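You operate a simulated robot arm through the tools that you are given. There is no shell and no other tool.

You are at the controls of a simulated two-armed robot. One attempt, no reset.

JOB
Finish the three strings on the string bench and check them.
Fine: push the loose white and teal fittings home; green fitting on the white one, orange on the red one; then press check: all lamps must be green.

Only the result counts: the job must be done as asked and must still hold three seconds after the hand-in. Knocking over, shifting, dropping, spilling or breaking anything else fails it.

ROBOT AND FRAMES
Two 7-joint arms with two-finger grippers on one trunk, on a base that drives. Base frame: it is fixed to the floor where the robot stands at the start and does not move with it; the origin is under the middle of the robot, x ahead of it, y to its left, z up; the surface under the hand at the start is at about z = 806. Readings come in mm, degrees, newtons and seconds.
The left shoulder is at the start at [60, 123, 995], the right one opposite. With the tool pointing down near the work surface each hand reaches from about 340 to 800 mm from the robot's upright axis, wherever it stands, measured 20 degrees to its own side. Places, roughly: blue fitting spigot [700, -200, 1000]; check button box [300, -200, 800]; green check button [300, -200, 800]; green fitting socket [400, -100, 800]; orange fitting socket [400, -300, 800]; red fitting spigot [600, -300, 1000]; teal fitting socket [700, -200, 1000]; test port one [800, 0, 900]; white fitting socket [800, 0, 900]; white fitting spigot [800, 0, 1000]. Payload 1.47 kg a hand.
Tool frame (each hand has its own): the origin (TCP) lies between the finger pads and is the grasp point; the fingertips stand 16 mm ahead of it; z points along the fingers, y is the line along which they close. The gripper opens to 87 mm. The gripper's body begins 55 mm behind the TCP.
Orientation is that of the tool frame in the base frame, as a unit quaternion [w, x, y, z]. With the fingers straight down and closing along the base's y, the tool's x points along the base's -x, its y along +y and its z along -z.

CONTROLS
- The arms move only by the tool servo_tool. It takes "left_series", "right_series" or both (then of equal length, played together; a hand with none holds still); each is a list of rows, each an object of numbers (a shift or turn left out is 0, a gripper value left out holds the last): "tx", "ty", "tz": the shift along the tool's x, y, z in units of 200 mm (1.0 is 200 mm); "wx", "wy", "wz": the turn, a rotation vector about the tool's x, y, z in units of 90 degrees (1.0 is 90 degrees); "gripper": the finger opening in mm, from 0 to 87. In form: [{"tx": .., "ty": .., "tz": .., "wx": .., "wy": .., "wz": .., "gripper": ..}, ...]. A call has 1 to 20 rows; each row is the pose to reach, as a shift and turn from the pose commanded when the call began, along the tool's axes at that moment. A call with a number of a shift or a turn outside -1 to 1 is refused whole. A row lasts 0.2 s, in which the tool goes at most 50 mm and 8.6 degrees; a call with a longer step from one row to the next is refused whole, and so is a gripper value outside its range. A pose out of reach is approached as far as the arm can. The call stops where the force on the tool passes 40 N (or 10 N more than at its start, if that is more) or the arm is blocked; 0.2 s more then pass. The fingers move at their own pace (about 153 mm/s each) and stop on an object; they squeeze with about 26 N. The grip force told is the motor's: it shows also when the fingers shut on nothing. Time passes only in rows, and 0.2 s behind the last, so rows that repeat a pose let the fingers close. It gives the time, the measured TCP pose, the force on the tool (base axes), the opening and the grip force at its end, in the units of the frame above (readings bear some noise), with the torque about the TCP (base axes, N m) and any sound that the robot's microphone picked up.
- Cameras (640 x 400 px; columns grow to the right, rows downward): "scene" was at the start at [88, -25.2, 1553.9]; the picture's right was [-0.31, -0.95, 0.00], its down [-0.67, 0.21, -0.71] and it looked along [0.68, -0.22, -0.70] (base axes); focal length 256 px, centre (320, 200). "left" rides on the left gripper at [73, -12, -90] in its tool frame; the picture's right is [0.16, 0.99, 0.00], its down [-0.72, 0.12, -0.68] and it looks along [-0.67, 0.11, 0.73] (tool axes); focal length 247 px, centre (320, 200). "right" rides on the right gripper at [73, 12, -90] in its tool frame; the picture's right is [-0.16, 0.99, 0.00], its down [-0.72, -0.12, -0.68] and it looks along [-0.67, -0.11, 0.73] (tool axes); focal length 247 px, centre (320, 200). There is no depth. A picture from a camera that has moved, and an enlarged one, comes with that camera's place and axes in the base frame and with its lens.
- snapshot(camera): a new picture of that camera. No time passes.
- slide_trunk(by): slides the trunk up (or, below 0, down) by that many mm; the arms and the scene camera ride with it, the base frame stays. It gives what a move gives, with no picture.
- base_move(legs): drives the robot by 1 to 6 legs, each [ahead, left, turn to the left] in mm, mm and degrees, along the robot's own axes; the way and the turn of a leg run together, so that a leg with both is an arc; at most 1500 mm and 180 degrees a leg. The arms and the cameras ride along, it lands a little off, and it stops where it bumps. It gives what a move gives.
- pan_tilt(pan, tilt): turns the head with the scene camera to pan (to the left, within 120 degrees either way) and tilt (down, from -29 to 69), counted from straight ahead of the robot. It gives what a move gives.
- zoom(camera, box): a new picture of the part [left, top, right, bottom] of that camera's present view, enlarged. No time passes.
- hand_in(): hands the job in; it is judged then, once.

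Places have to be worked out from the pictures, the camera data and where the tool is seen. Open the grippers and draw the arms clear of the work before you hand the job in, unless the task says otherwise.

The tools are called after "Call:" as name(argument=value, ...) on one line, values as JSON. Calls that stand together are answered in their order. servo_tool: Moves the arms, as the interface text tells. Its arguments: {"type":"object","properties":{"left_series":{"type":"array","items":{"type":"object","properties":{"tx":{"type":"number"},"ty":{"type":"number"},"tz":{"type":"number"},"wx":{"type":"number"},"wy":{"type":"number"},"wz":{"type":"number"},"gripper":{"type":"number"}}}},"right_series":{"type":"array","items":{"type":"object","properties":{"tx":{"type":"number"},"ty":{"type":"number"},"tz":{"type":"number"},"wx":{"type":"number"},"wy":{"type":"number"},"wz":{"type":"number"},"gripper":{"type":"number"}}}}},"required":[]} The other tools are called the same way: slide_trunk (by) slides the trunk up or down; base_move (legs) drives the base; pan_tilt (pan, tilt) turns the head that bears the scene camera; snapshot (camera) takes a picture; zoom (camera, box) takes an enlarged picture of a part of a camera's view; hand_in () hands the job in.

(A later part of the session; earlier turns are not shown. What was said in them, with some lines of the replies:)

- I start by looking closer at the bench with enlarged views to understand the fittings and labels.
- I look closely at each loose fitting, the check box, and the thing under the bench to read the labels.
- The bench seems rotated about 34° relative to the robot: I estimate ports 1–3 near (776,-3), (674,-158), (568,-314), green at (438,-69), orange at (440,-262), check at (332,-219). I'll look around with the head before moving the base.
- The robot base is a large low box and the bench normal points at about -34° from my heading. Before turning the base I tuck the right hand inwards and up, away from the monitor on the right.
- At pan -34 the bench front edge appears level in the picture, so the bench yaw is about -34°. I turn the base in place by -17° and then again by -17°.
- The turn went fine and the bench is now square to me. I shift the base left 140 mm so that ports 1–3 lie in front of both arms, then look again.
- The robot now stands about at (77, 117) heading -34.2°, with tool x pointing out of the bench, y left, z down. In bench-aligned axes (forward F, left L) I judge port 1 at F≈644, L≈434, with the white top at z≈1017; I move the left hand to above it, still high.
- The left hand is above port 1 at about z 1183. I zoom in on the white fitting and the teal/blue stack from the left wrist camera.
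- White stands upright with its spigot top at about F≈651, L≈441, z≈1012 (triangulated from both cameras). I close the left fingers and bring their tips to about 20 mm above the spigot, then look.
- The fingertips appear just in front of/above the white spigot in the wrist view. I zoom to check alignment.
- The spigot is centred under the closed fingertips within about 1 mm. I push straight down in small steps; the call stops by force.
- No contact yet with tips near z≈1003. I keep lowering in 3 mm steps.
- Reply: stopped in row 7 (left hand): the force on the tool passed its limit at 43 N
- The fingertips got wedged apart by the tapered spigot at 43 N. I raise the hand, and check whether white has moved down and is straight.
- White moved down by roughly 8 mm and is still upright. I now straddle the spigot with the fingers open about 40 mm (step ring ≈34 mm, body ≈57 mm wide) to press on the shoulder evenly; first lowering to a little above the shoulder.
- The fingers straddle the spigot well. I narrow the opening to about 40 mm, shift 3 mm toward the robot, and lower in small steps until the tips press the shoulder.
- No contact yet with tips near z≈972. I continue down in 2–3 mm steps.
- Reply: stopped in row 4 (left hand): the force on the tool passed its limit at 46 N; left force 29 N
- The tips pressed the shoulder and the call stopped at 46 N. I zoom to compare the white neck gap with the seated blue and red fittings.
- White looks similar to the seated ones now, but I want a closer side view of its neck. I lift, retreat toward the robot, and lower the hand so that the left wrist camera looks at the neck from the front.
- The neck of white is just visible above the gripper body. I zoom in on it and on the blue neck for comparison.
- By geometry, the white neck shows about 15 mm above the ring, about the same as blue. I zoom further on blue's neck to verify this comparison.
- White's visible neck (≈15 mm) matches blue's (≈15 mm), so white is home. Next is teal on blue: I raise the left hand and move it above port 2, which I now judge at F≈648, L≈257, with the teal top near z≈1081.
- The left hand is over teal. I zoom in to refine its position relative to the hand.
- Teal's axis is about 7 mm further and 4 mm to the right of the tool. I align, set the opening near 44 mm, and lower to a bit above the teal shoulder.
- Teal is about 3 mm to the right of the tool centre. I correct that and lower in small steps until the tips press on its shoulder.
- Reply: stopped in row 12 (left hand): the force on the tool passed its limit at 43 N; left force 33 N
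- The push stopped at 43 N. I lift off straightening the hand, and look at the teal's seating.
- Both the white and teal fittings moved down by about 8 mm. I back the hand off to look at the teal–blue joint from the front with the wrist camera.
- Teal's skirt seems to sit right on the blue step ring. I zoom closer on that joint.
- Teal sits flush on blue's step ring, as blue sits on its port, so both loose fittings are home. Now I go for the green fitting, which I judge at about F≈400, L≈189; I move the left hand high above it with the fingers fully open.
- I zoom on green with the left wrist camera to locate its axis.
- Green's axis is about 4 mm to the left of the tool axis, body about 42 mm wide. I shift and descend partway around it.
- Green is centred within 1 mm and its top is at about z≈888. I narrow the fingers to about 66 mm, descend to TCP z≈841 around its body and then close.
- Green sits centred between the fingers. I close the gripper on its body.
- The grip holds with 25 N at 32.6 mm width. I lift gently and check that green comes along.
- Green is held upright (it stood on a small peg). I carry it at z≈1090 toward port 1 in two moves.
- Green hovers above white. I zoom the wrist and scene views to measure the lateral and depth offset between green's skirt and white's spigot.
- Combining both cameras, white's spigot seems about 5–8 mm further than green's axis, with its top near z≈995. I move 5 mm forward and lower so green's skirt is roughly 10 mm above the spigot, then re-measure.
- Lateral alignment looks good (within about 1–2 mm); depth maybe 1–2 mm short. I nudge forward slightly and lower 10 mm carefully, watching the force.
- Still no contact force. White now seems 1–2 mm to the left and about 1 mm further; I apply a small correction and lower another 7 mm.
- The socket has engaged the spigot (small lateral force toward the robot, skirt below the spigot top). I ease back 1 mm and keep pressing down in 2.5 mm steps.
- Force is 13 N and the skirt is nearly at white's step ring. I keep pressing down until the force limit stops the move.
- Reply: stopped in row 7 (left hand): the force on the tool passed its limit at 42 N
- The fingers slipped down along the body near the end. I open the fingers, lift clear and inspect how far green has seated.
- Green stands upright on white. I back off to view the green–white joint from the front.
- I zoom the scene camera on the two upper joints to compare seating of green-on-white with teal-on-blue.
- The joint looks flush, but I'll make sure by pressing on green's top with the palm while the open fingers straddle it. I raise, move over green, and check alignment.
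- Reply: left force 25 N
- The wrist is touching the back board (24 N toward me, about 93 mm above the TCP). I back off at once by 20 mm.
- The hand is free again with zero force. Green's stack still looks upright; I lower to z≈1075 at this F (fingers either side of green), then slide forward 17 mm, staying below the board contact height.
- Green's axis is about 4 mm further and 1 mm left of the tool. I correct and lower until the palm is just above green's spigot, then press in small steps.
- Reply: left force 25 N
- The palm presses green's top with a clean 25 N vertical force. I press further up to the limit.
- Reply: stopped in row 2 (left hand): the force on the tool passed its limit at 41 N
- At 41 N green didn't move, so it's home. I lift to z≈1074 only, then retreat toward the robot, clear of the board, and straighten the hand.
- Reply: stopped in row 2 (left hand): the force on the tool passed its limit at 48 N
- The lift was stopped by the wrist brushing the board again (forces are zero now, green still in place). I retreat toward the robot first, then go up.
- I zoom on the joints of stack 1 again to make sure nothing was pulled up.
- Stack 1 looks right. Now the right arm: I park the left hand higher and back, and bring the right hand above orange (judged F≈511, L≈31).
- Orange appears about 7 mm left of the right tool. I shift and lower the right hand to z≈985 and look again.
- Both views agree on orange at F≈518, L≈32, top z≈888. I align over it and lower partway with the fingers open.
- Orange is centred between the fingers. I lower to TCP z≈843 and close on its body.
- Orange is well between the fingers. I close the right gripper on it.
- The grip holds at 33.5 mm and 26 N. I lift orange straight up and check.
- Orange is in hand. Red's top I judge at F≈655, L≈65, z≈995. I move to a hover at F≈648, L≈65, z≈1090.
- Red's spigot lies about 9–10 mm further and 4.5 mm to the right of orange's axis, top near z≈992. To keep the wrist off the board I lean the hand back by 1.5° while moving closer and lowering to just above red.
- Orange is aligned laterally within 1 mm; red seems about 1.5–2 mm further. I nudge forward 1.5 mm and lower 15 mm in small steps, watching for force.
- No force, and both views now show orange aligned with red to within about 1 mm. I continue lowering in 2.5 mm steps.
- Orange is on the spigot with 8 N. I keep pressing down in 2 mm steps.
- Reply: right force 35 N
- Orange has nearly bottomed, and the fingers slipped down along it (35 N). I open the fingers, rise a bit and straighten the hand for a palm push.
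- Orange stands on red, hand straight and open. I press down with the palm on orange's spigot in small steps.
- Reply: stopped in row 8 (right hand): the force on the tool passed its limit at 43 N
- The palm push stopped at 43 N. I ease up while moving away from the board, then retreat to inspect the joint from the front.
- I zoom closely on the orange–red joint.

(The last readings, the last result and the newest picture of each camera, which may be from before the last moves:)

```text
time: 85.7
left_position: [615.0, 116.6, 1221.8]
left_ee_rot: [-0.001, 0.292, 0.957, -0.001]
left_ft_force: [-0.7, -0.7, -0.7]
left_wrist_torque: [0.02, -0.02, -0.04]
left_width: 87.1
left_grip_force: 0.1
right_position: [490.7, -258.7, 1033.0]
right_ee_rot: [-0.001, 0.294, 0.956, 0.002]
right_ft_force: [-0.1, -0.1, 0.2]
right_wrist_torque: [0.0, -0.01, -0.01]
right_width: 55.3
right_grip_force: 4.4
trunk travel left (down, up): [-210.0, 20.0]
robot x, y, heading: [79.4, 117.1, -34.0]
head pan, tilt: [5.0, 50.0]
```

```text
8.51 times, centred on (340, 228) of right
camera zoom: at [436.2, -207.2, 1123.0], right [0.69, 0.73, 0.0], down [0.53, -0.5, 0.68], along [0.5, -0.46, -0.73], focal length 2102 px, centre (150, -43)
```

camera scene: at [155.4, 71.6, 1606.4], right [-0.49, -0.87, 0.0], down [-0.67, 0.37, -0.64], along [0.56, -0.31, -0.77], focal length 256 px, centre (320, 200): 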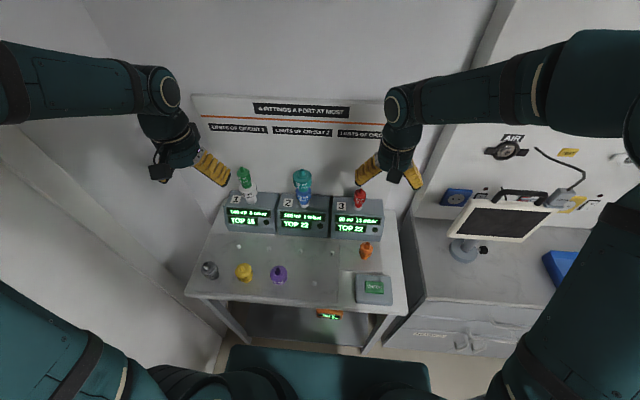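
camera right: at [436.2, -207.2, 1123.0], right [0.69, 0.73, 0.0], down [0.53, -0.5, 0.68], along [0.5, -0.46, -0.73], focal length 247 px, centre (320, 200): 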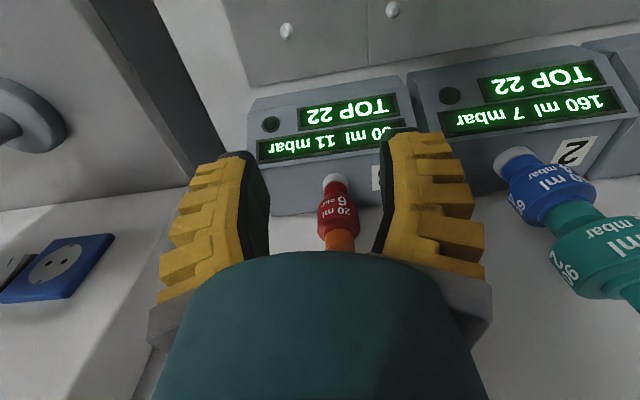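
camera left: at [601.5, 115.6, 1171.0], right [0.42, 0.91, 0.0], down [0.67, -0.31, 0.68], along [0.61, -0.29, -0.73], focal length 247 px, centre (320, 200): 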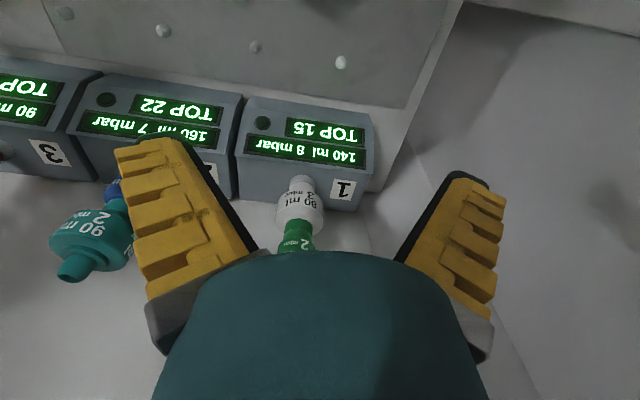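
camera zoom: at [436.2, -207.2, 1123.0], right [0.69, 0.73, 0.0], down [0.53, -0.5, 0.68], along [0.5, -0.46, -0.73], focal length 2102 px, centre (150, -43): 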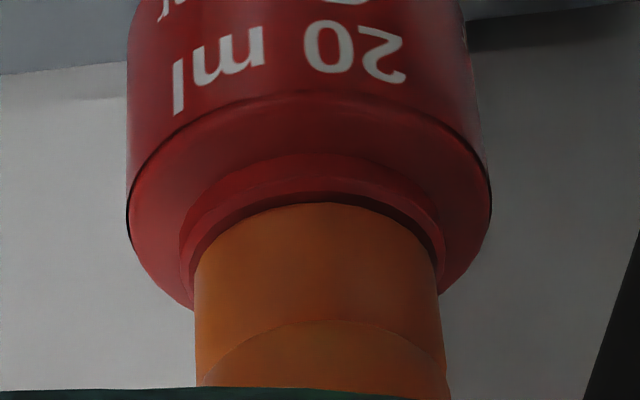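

The orange skirt sits flush on red's step ring like the others. Now the check button: I move the right hand above it (judged F≈398, L≈6), fingers closing, and look.

Call:
servo_tool(right_series=[{"tx": 0.15, "ty": -0.05}, {"tx": 0.35, "ty": -0.12}, {"tx": 0.55, "ty": -0.2}, {"tx": 0.72, "ty": -0.28, "gripper": 0}, {"tx": 0.72, "ty": -0.28, "tz": 0.15}, {"tx": 0.72, "ty": -0.28, "tz": 0.3}, {"tx": 0.72, "ty": -0.28, "tz": 0.3}])

Call:
snapshot(camera="right")

Call:
snapshot(camera="scene")

Call:
zoom(camera="scene", box=[220, 150, 400, 250])

```text
time: 87.2
left_position: [616.4, 116.5, 1221.4]
left_ee_rot: [-0.002, 0.291, 0.957, -0.001]
left_ft_force: [-0.3, -0.8, -0.8]
left_wrist_torque: [0.02, 0.01, -0.01]
left_width: 87.1
left_grip_force: 0.1
right_position: [340.8, -221.7, 973.6]
right_ee_rot: [-0.001, 0.294, 0.956, 0.001]
right_ft_force: [0.2, 0.7, -0.1]
right_wrist_torque: [0.03, 0.0, 0.02]
right_width: 0.1
right_grip_force: 25.9
trunk travel left (down, up): [-210.0, 20.0]
robot x, y, heading: [83.2, 112.8, -33.9]
head pan, tilt: [5.0, 50.0]
```

```text
taken
camera right: at [286.3, -173.0, 1063.3], right [0.68, 0.73, 0.0], down [0.53, -0.5, 0.68], along [0.5, -0.46, -0.73], focal length 247 px, centre (320, 200)
```

right: 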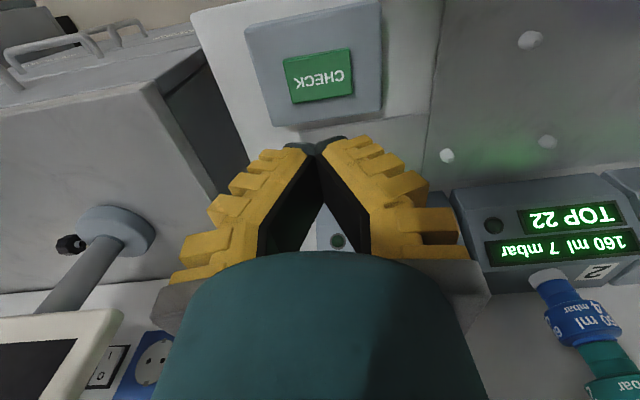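

```text
taken
camera scene: at [154.4, 72.2, 1606.5], right [-0.49, -0.87, 0.0], down [-0.67, 0.37, -0.64], along [0.56, -0.31, -0.77], focal length 256 px, centre (320, 200)
```

scene: 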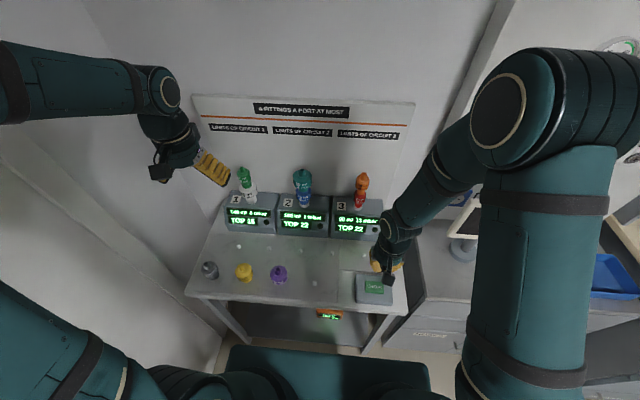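

```text
3.56 times, centred on (310, 200) of scene
camera zoom: at [154.4, 72.2, 1606.5], right [-0.49, -0.87, 0.0], down [-0.67, 0.37, -0.64], along [0.56, -0.31, -0.77], focal length 912 px, centre (356, 200)
```

zoom: 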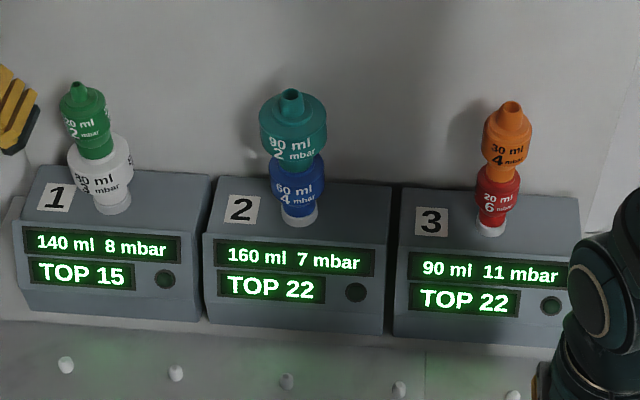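

All three strings look upright and complete. The button is about 9 mm nearer to me than the closed fingertips; I align over it and lower to about 20 mm above.

Call:
servo_tool(right_series=[{"tx": 0.045, "ty": 0.002, "tz": 0.1}, {"tx": 0.045, "ty": 0.002, "tz": 0.25}, {"tx": 0.045, "ty": 0.002, "tz": 0.4}, {"tx": 0.045, "ty": 0.002, "tz": 0.48}, {"tx": 0.045, "ty": 0.002, "tz": 0.48}])

Call:
snapshot(camera="right")

Call:
zoom(camera="scene", box=[330, 230, 420, 320])

```text
time: 88.5
left_position: [615.2, 116.5, 1221.6]
left_ee_rot: [-0.002, 0.292, 0.956, -0.001]
left_ft_force: [-1.0, 0.3, 0.1]
left_wrist_torque: [-0.01, -0.02, -0.01]
left_width: 87.1
left_grip_force: 0.1
right_position: [332.7, -215.6, 876.6]
right_ee_rot: [-0.001, 0.293, 0.956, 0.002]
right_ft_force: [0.7, 0.4, 0.5]
right_wrist_torque: [0.01, -0.01, 0.04]
right_width: 0.0
right_grip_force: 26.1
trunk travel left (down, up): [-210.0, 20.0]
robot x, y, heading: [79.5, 116.3, -34.1]
head pan, tilt: [5.0, 50.0]
```

```text
taken
camera right: at [278.7, -165.3, 967.7], right [0.68, 0.73, 0.0], down [0.53, -0.5, 0.68], along [0.5, -0.46, -0.73], focal length 247 px, centre (320, 200)
```

right: 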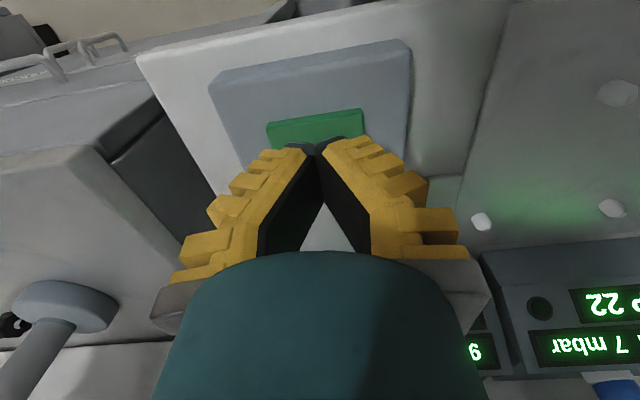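

```text
4.44 times, centred on (375, 275) of scene
camera zoom: at [154.4, 72.2, 1606.5], right [-0.49, -0.87, 0.0], down [-0.67, 0.37, -0.64], along [0.56, -0.31, -0.77], focal length 1139 px, centre (76, -133)
```

zoom: 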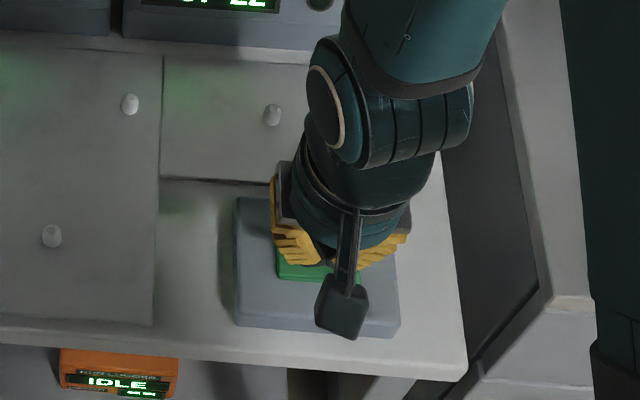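

The fingertips are centred over the CHECK button. I lower in 3 mm steps to press it.

Call:
servo_tool(right_series=[{"tz": 0.02}, {"tz": 0.04}, {"tz": 0.06}, {"tz": 0.075}, {"tz": 0.09}, {"tz": 0.105}])

Call:
zoom(camera="scene", box=[220, 190, 400, 330])

```text
time: 89.8
left_position: [616.8, 114.5, 1220.4]
left_ee_rot: [-0.002, 0.292, 0.956, -0.002]
left_ft_force: [-0.1, 0.4, -0.7]
left_wrist_torque: [-0.01, -0.02, 0.01]
left_width: 86.9
left_grip_force: 0.1
right_position: [334.7, -216.9, 856.5]
right_ee_rot: [0.0, 0.294, 0.956, 0.001]
right_ft_force: [0.4, 0.0, -0.2]
right_wrist_torque: [0.01, 0.0, -0.05]
right_width: 0.0
right_grip_force: 25.8
trunk travel left (down, up): [-210.0, 20.0]
robot x, y, heading: [73.3, 113.0, -34.3]
head pan, tilt: [5.0, 50.0]
```

```text
2.86 times, centred on (310, 260) of scene
camera zoom: at [154.7, 72.0, 1606.5], right [-0.49, -0.87, 0.0], down [-0.67, 0.37, -0.64], along [0.56, -0.31, -0.77], focal length 732 px, centre (349, 29)
```

zoom: 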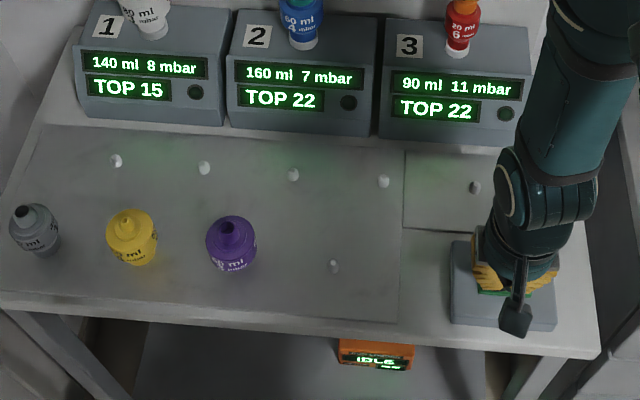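

No contact yet with the tips at z≈840. I continue down.

Call:
servo_tool(right_series=[{"tz": 0.015}, {"tz": 0.03}, {"tz": 0.045}, {"tz": 0.06}, {"tz": 0.075}])

Call:
zoom(camera="scene", box=[220, 190, 400, 330])

```text
time: 91.0
left_position: [615.6, 116.8, 1221.1]
left_ee_rot: [-0.001, 0.292, 0.957, -0.002]
left_ft_force: [-0.1, -0.1, 0.6]
left_wrist_torque: [-0.01, 0.01, 0.0]
left_width: 86.7
left_grip_force: 0.0
right_position: [335.5, -218.2, 843.0]
right_ee_rot: [0.001, 0.293, 0.956, 0.001]
right_ft_force: [-2.5, -1.0, 36.0]
right_wrist_torque: [-0.05, 0.1, 0.03]
right_width: 6.2
right_grip_force: 28.1
trunk travel left (down, up): [-210.0, 20.0]
robot x, y, heading: [79.9, 115.1, -34.4]
head pan, tilt: [5.0, 50.0]
heard: click
```

```text
2.86 times, centred on (310, 260) of scene
camera zoom: at [152.8, 73.9, 1607.0], right [-0.49, -0.87, 0.0], down [-0.67, 0.37, -0.64], along [0.56, -0.31, -0.76], focal length 732 px, centre (349, 29)
```

zoom: 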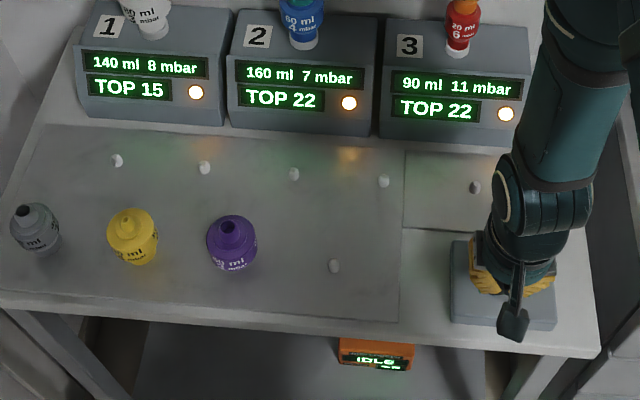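

A click was heard and all three lamps turned amber, so the check is running. I lift the hand off the button and wait, watching the lamps.

Call:
servo_tool(right_series=[{"tz": -0.05}, {"tz": -0.2}, {"tz": -0.4}, {"tz": -0.6}, {"tz": -0.6}, {"tz": -0.6}])

Call:
zoom(camera="scene", box=[220, 190, 400, 330])

```text
time: 92.5
left_position: [615.4, 116.0, 1221.2]
left_ee_rot: [-0.001, 0.291, 0.957, -0.001]
left_ft_force: [-0.1, 0.2, -0.8]
left_wrist_torque: [0.0, -0.01, -0.01]
left_width: 87.0
left_grip_force: 0.0
right_position: [332.6, -216.5, 960.7]
right_ee_rot: [0.0, 0.294, 0.956, 0.002]
right_ft_force: [0.3, 0.2, 0.5]
right_wrist_torque: [-0.01, 0.02, -0.02]
right_width: 0.2
right_grip_force: 28.5
trunk travel left (down, up): [-210.0, 20.0]
robot x, y, heading: [79.2, 117.4, -34.3]
head pan, tilt: [5.0, 50.0]
```

```text
2.86 times, centred on (310, 260) of scene
camera zoom: at [154.1, 72.3, 1606.5], right [-0.49, -0.87, 0.0], down [-0.67, 0.37, -0.64], along [0.56, -0.31, -0.77], focal length 732 px, centre (349, 29)
```

zoom: 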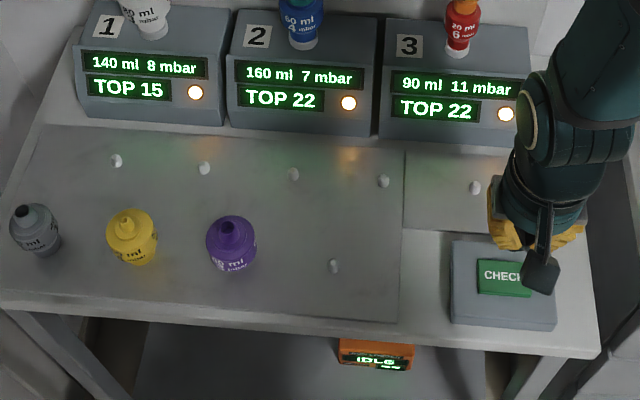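

The lamps are still amber. I wait with the hands held still for a few seconds and check again.

Call:
servo_tool(right_series=[{"tz": -0.1, "gripper": 40}, {"tz": -0.2}, {"tz": -0.2}, {"tz": -0.2}, {"tz": -0.2}, {"tz": -0.2}, {"tz": -0.2}, {"tz": -0.2}, {"tz": -0.2}, {"tz": -0.2}])

Call:
zoom(camera="scene", box=[220, 150, 400, 330])

Call:
zoom(camera="scene", box=[300, 290, 370, 340])

```text
time: 94.7
left_position: [615.5, 115.2, 1221.5]
left_ee_rot: [-0.002, 0.292, 0.956, -0.001]
left_ft_force: [-0.1, 0.7, -0.7]
left_wrist_torque: [-0.01, 0.0, 0.03]
left_width: 86.8
left_grip_force: 0.0
right_position: [332.7, -218.0, 1001.3]
right_ee_rot: [-0.001, 0.293, 0.956, 0.002]
right_ft_force: [0.7, 0.1, 0.6]
right_wrist_torque: [-0.05, -0.02, 0.0]
right_width: 45.9
right_grip_force: 4.4
trunk travel left (down, up): [-210.0, 20.0]
robot x, y, heading: [76.1, 118.6, -34.1]
head pan, tilt: [5.0, 50.0]
```

```text
2.22 times, centred on (310, 240) of scene
camera zoom: at [154.6, 72.1, 1606.5], right [-0.49, -0.87, 0.0], down [-0.67, 0.37, -0.64], along [0.56, -0.31, -0.77], focal length 570 px, centre (342, 111)
```

zoom: 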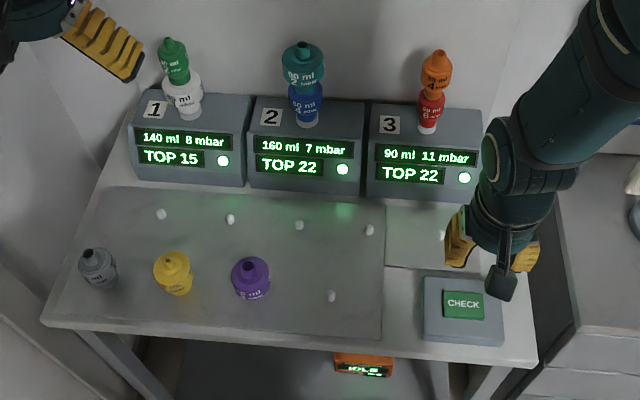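

```text
8.00 times, centred on (335, 315) of scene
camera zoom: at [154.6, 72.1, 1606.5], right [-0.49, -0.87, 0.0], down [-0.67, 0.37, -0.64], along [0.56, -0.31, -0.77], focal length 2051 px, centre (200, -720)
```

zoom: 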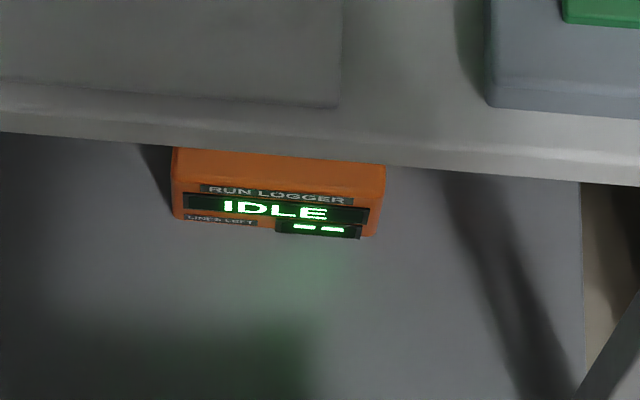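

All three lamps are green. I open both grippers and draw both arms up and back, clear of the bench.

Call:
servo_tool(left_series=[{"tx": 0.1, "gripper": 87}, {"tx": 0.2}, {"tx": 0.3}, {"tx": 0.3}, {"tx": 0.3}, {"tx": 0.3}, {"tx": 0.3}], right_series=[{"tz": -0.2, "gripper": 87}, {"tz": -0.4}, {"tz": -0.6}, {"tz": -0.8}, {"tz": -0.95}, {"tz": -0.95}, {"tz": -0.95}])

Call:
snapshot(camera="scene")

Call:
zoom(camera="scene", box=[220, 150, 400, 330])

```text
time: 96.2
left_position: [565.0, 149.2, 1221.8]
left_ee_rot: [-0.001, 0.291, 0.957, -0.001]
left_ft_force: [0.1, -0.8, 0.4]
left_wrist_torque: [0.02, 0.03, 0.05]
left_width: 86.9
left_grip_force: 0.1
right_position: [333.0, -216.4, 1190.6]
right_ee_rot: [0.0, 0.294, 0.956, 0.002]
right_ft_force: [-0.3, -0.1, -0.6]
right_wrist_torque: [-0.02, -0.03, 0.03]
right_width: 87.2
right_grip_force: 0.1
trunk travel left (down, up): [-210.0, 20.0]
robot x, y, heading: [78.9, 118.2, -34.3]
head pan, tilt: [5.0, 50.0]
```

```text
taken
camera scene: at [154.4, 72.1, 1606.5], right [-0.49, -0.87, 0.0], down [-0.67, 0.37, -0.64], along [0.56, -0.31, -0.77], focal length 256 px, centre (320, 200)
```

scene: 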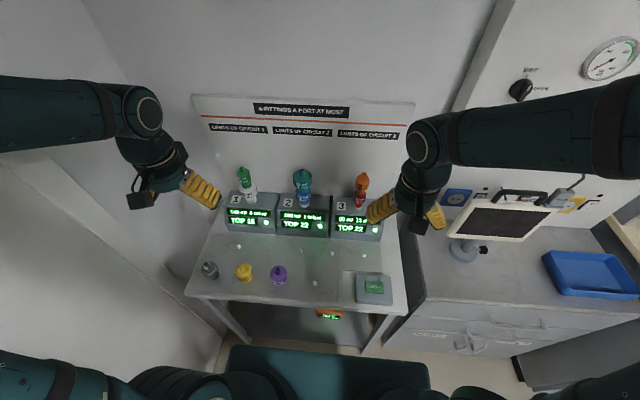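

```text
2.22 times, centred on (310, 240) of scene
camera zoom: at [154.4, 72.1, 1606.5], right [-0.49, -0.87, 0.0], down [-0.67, 0.37, -0.64], along [0.56, -0.31, -0.77], focal length 570 px, centre (342, 111)
```

zoom: 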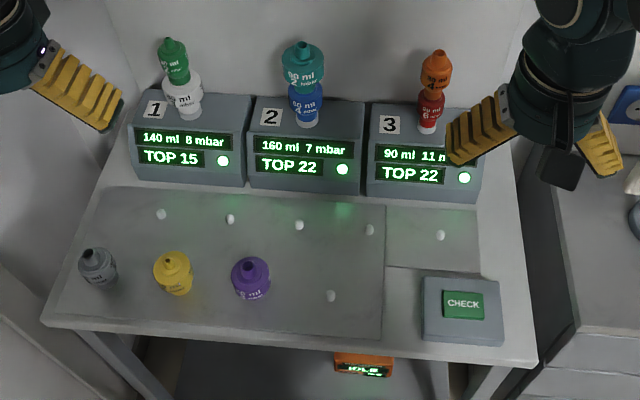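

All lamps remain green, the strings stand upright, the other fittings are untouched, and both arms are clear with open grippers. I hand the job in.

Call:
hand_in()

```text
The job is handed in.
```

The three strings are finished and the check passed. All three lamps turned green and were still green about 1.5 seconds later, just before I handed in.

- **String 1:** the loose white fitting is pushed home and green is seated on it.
- **String 2:** the loose teal fitting is pushed home on blue.
- **String 3:** orange is seated on red.

I pressed the check button once and heard it click. The lamps went amber, then green.

While I was working on string 1, the left wrist touched the back board twice, once at about 25 N and once while lifting off, when the force limit stopped the move. I backed off both times. The string stayed upright and I saw no sign that anything had shifted.

The silver, yellow and purple fittings were not touched. Both grippers are open and the arms are clear of the bench.
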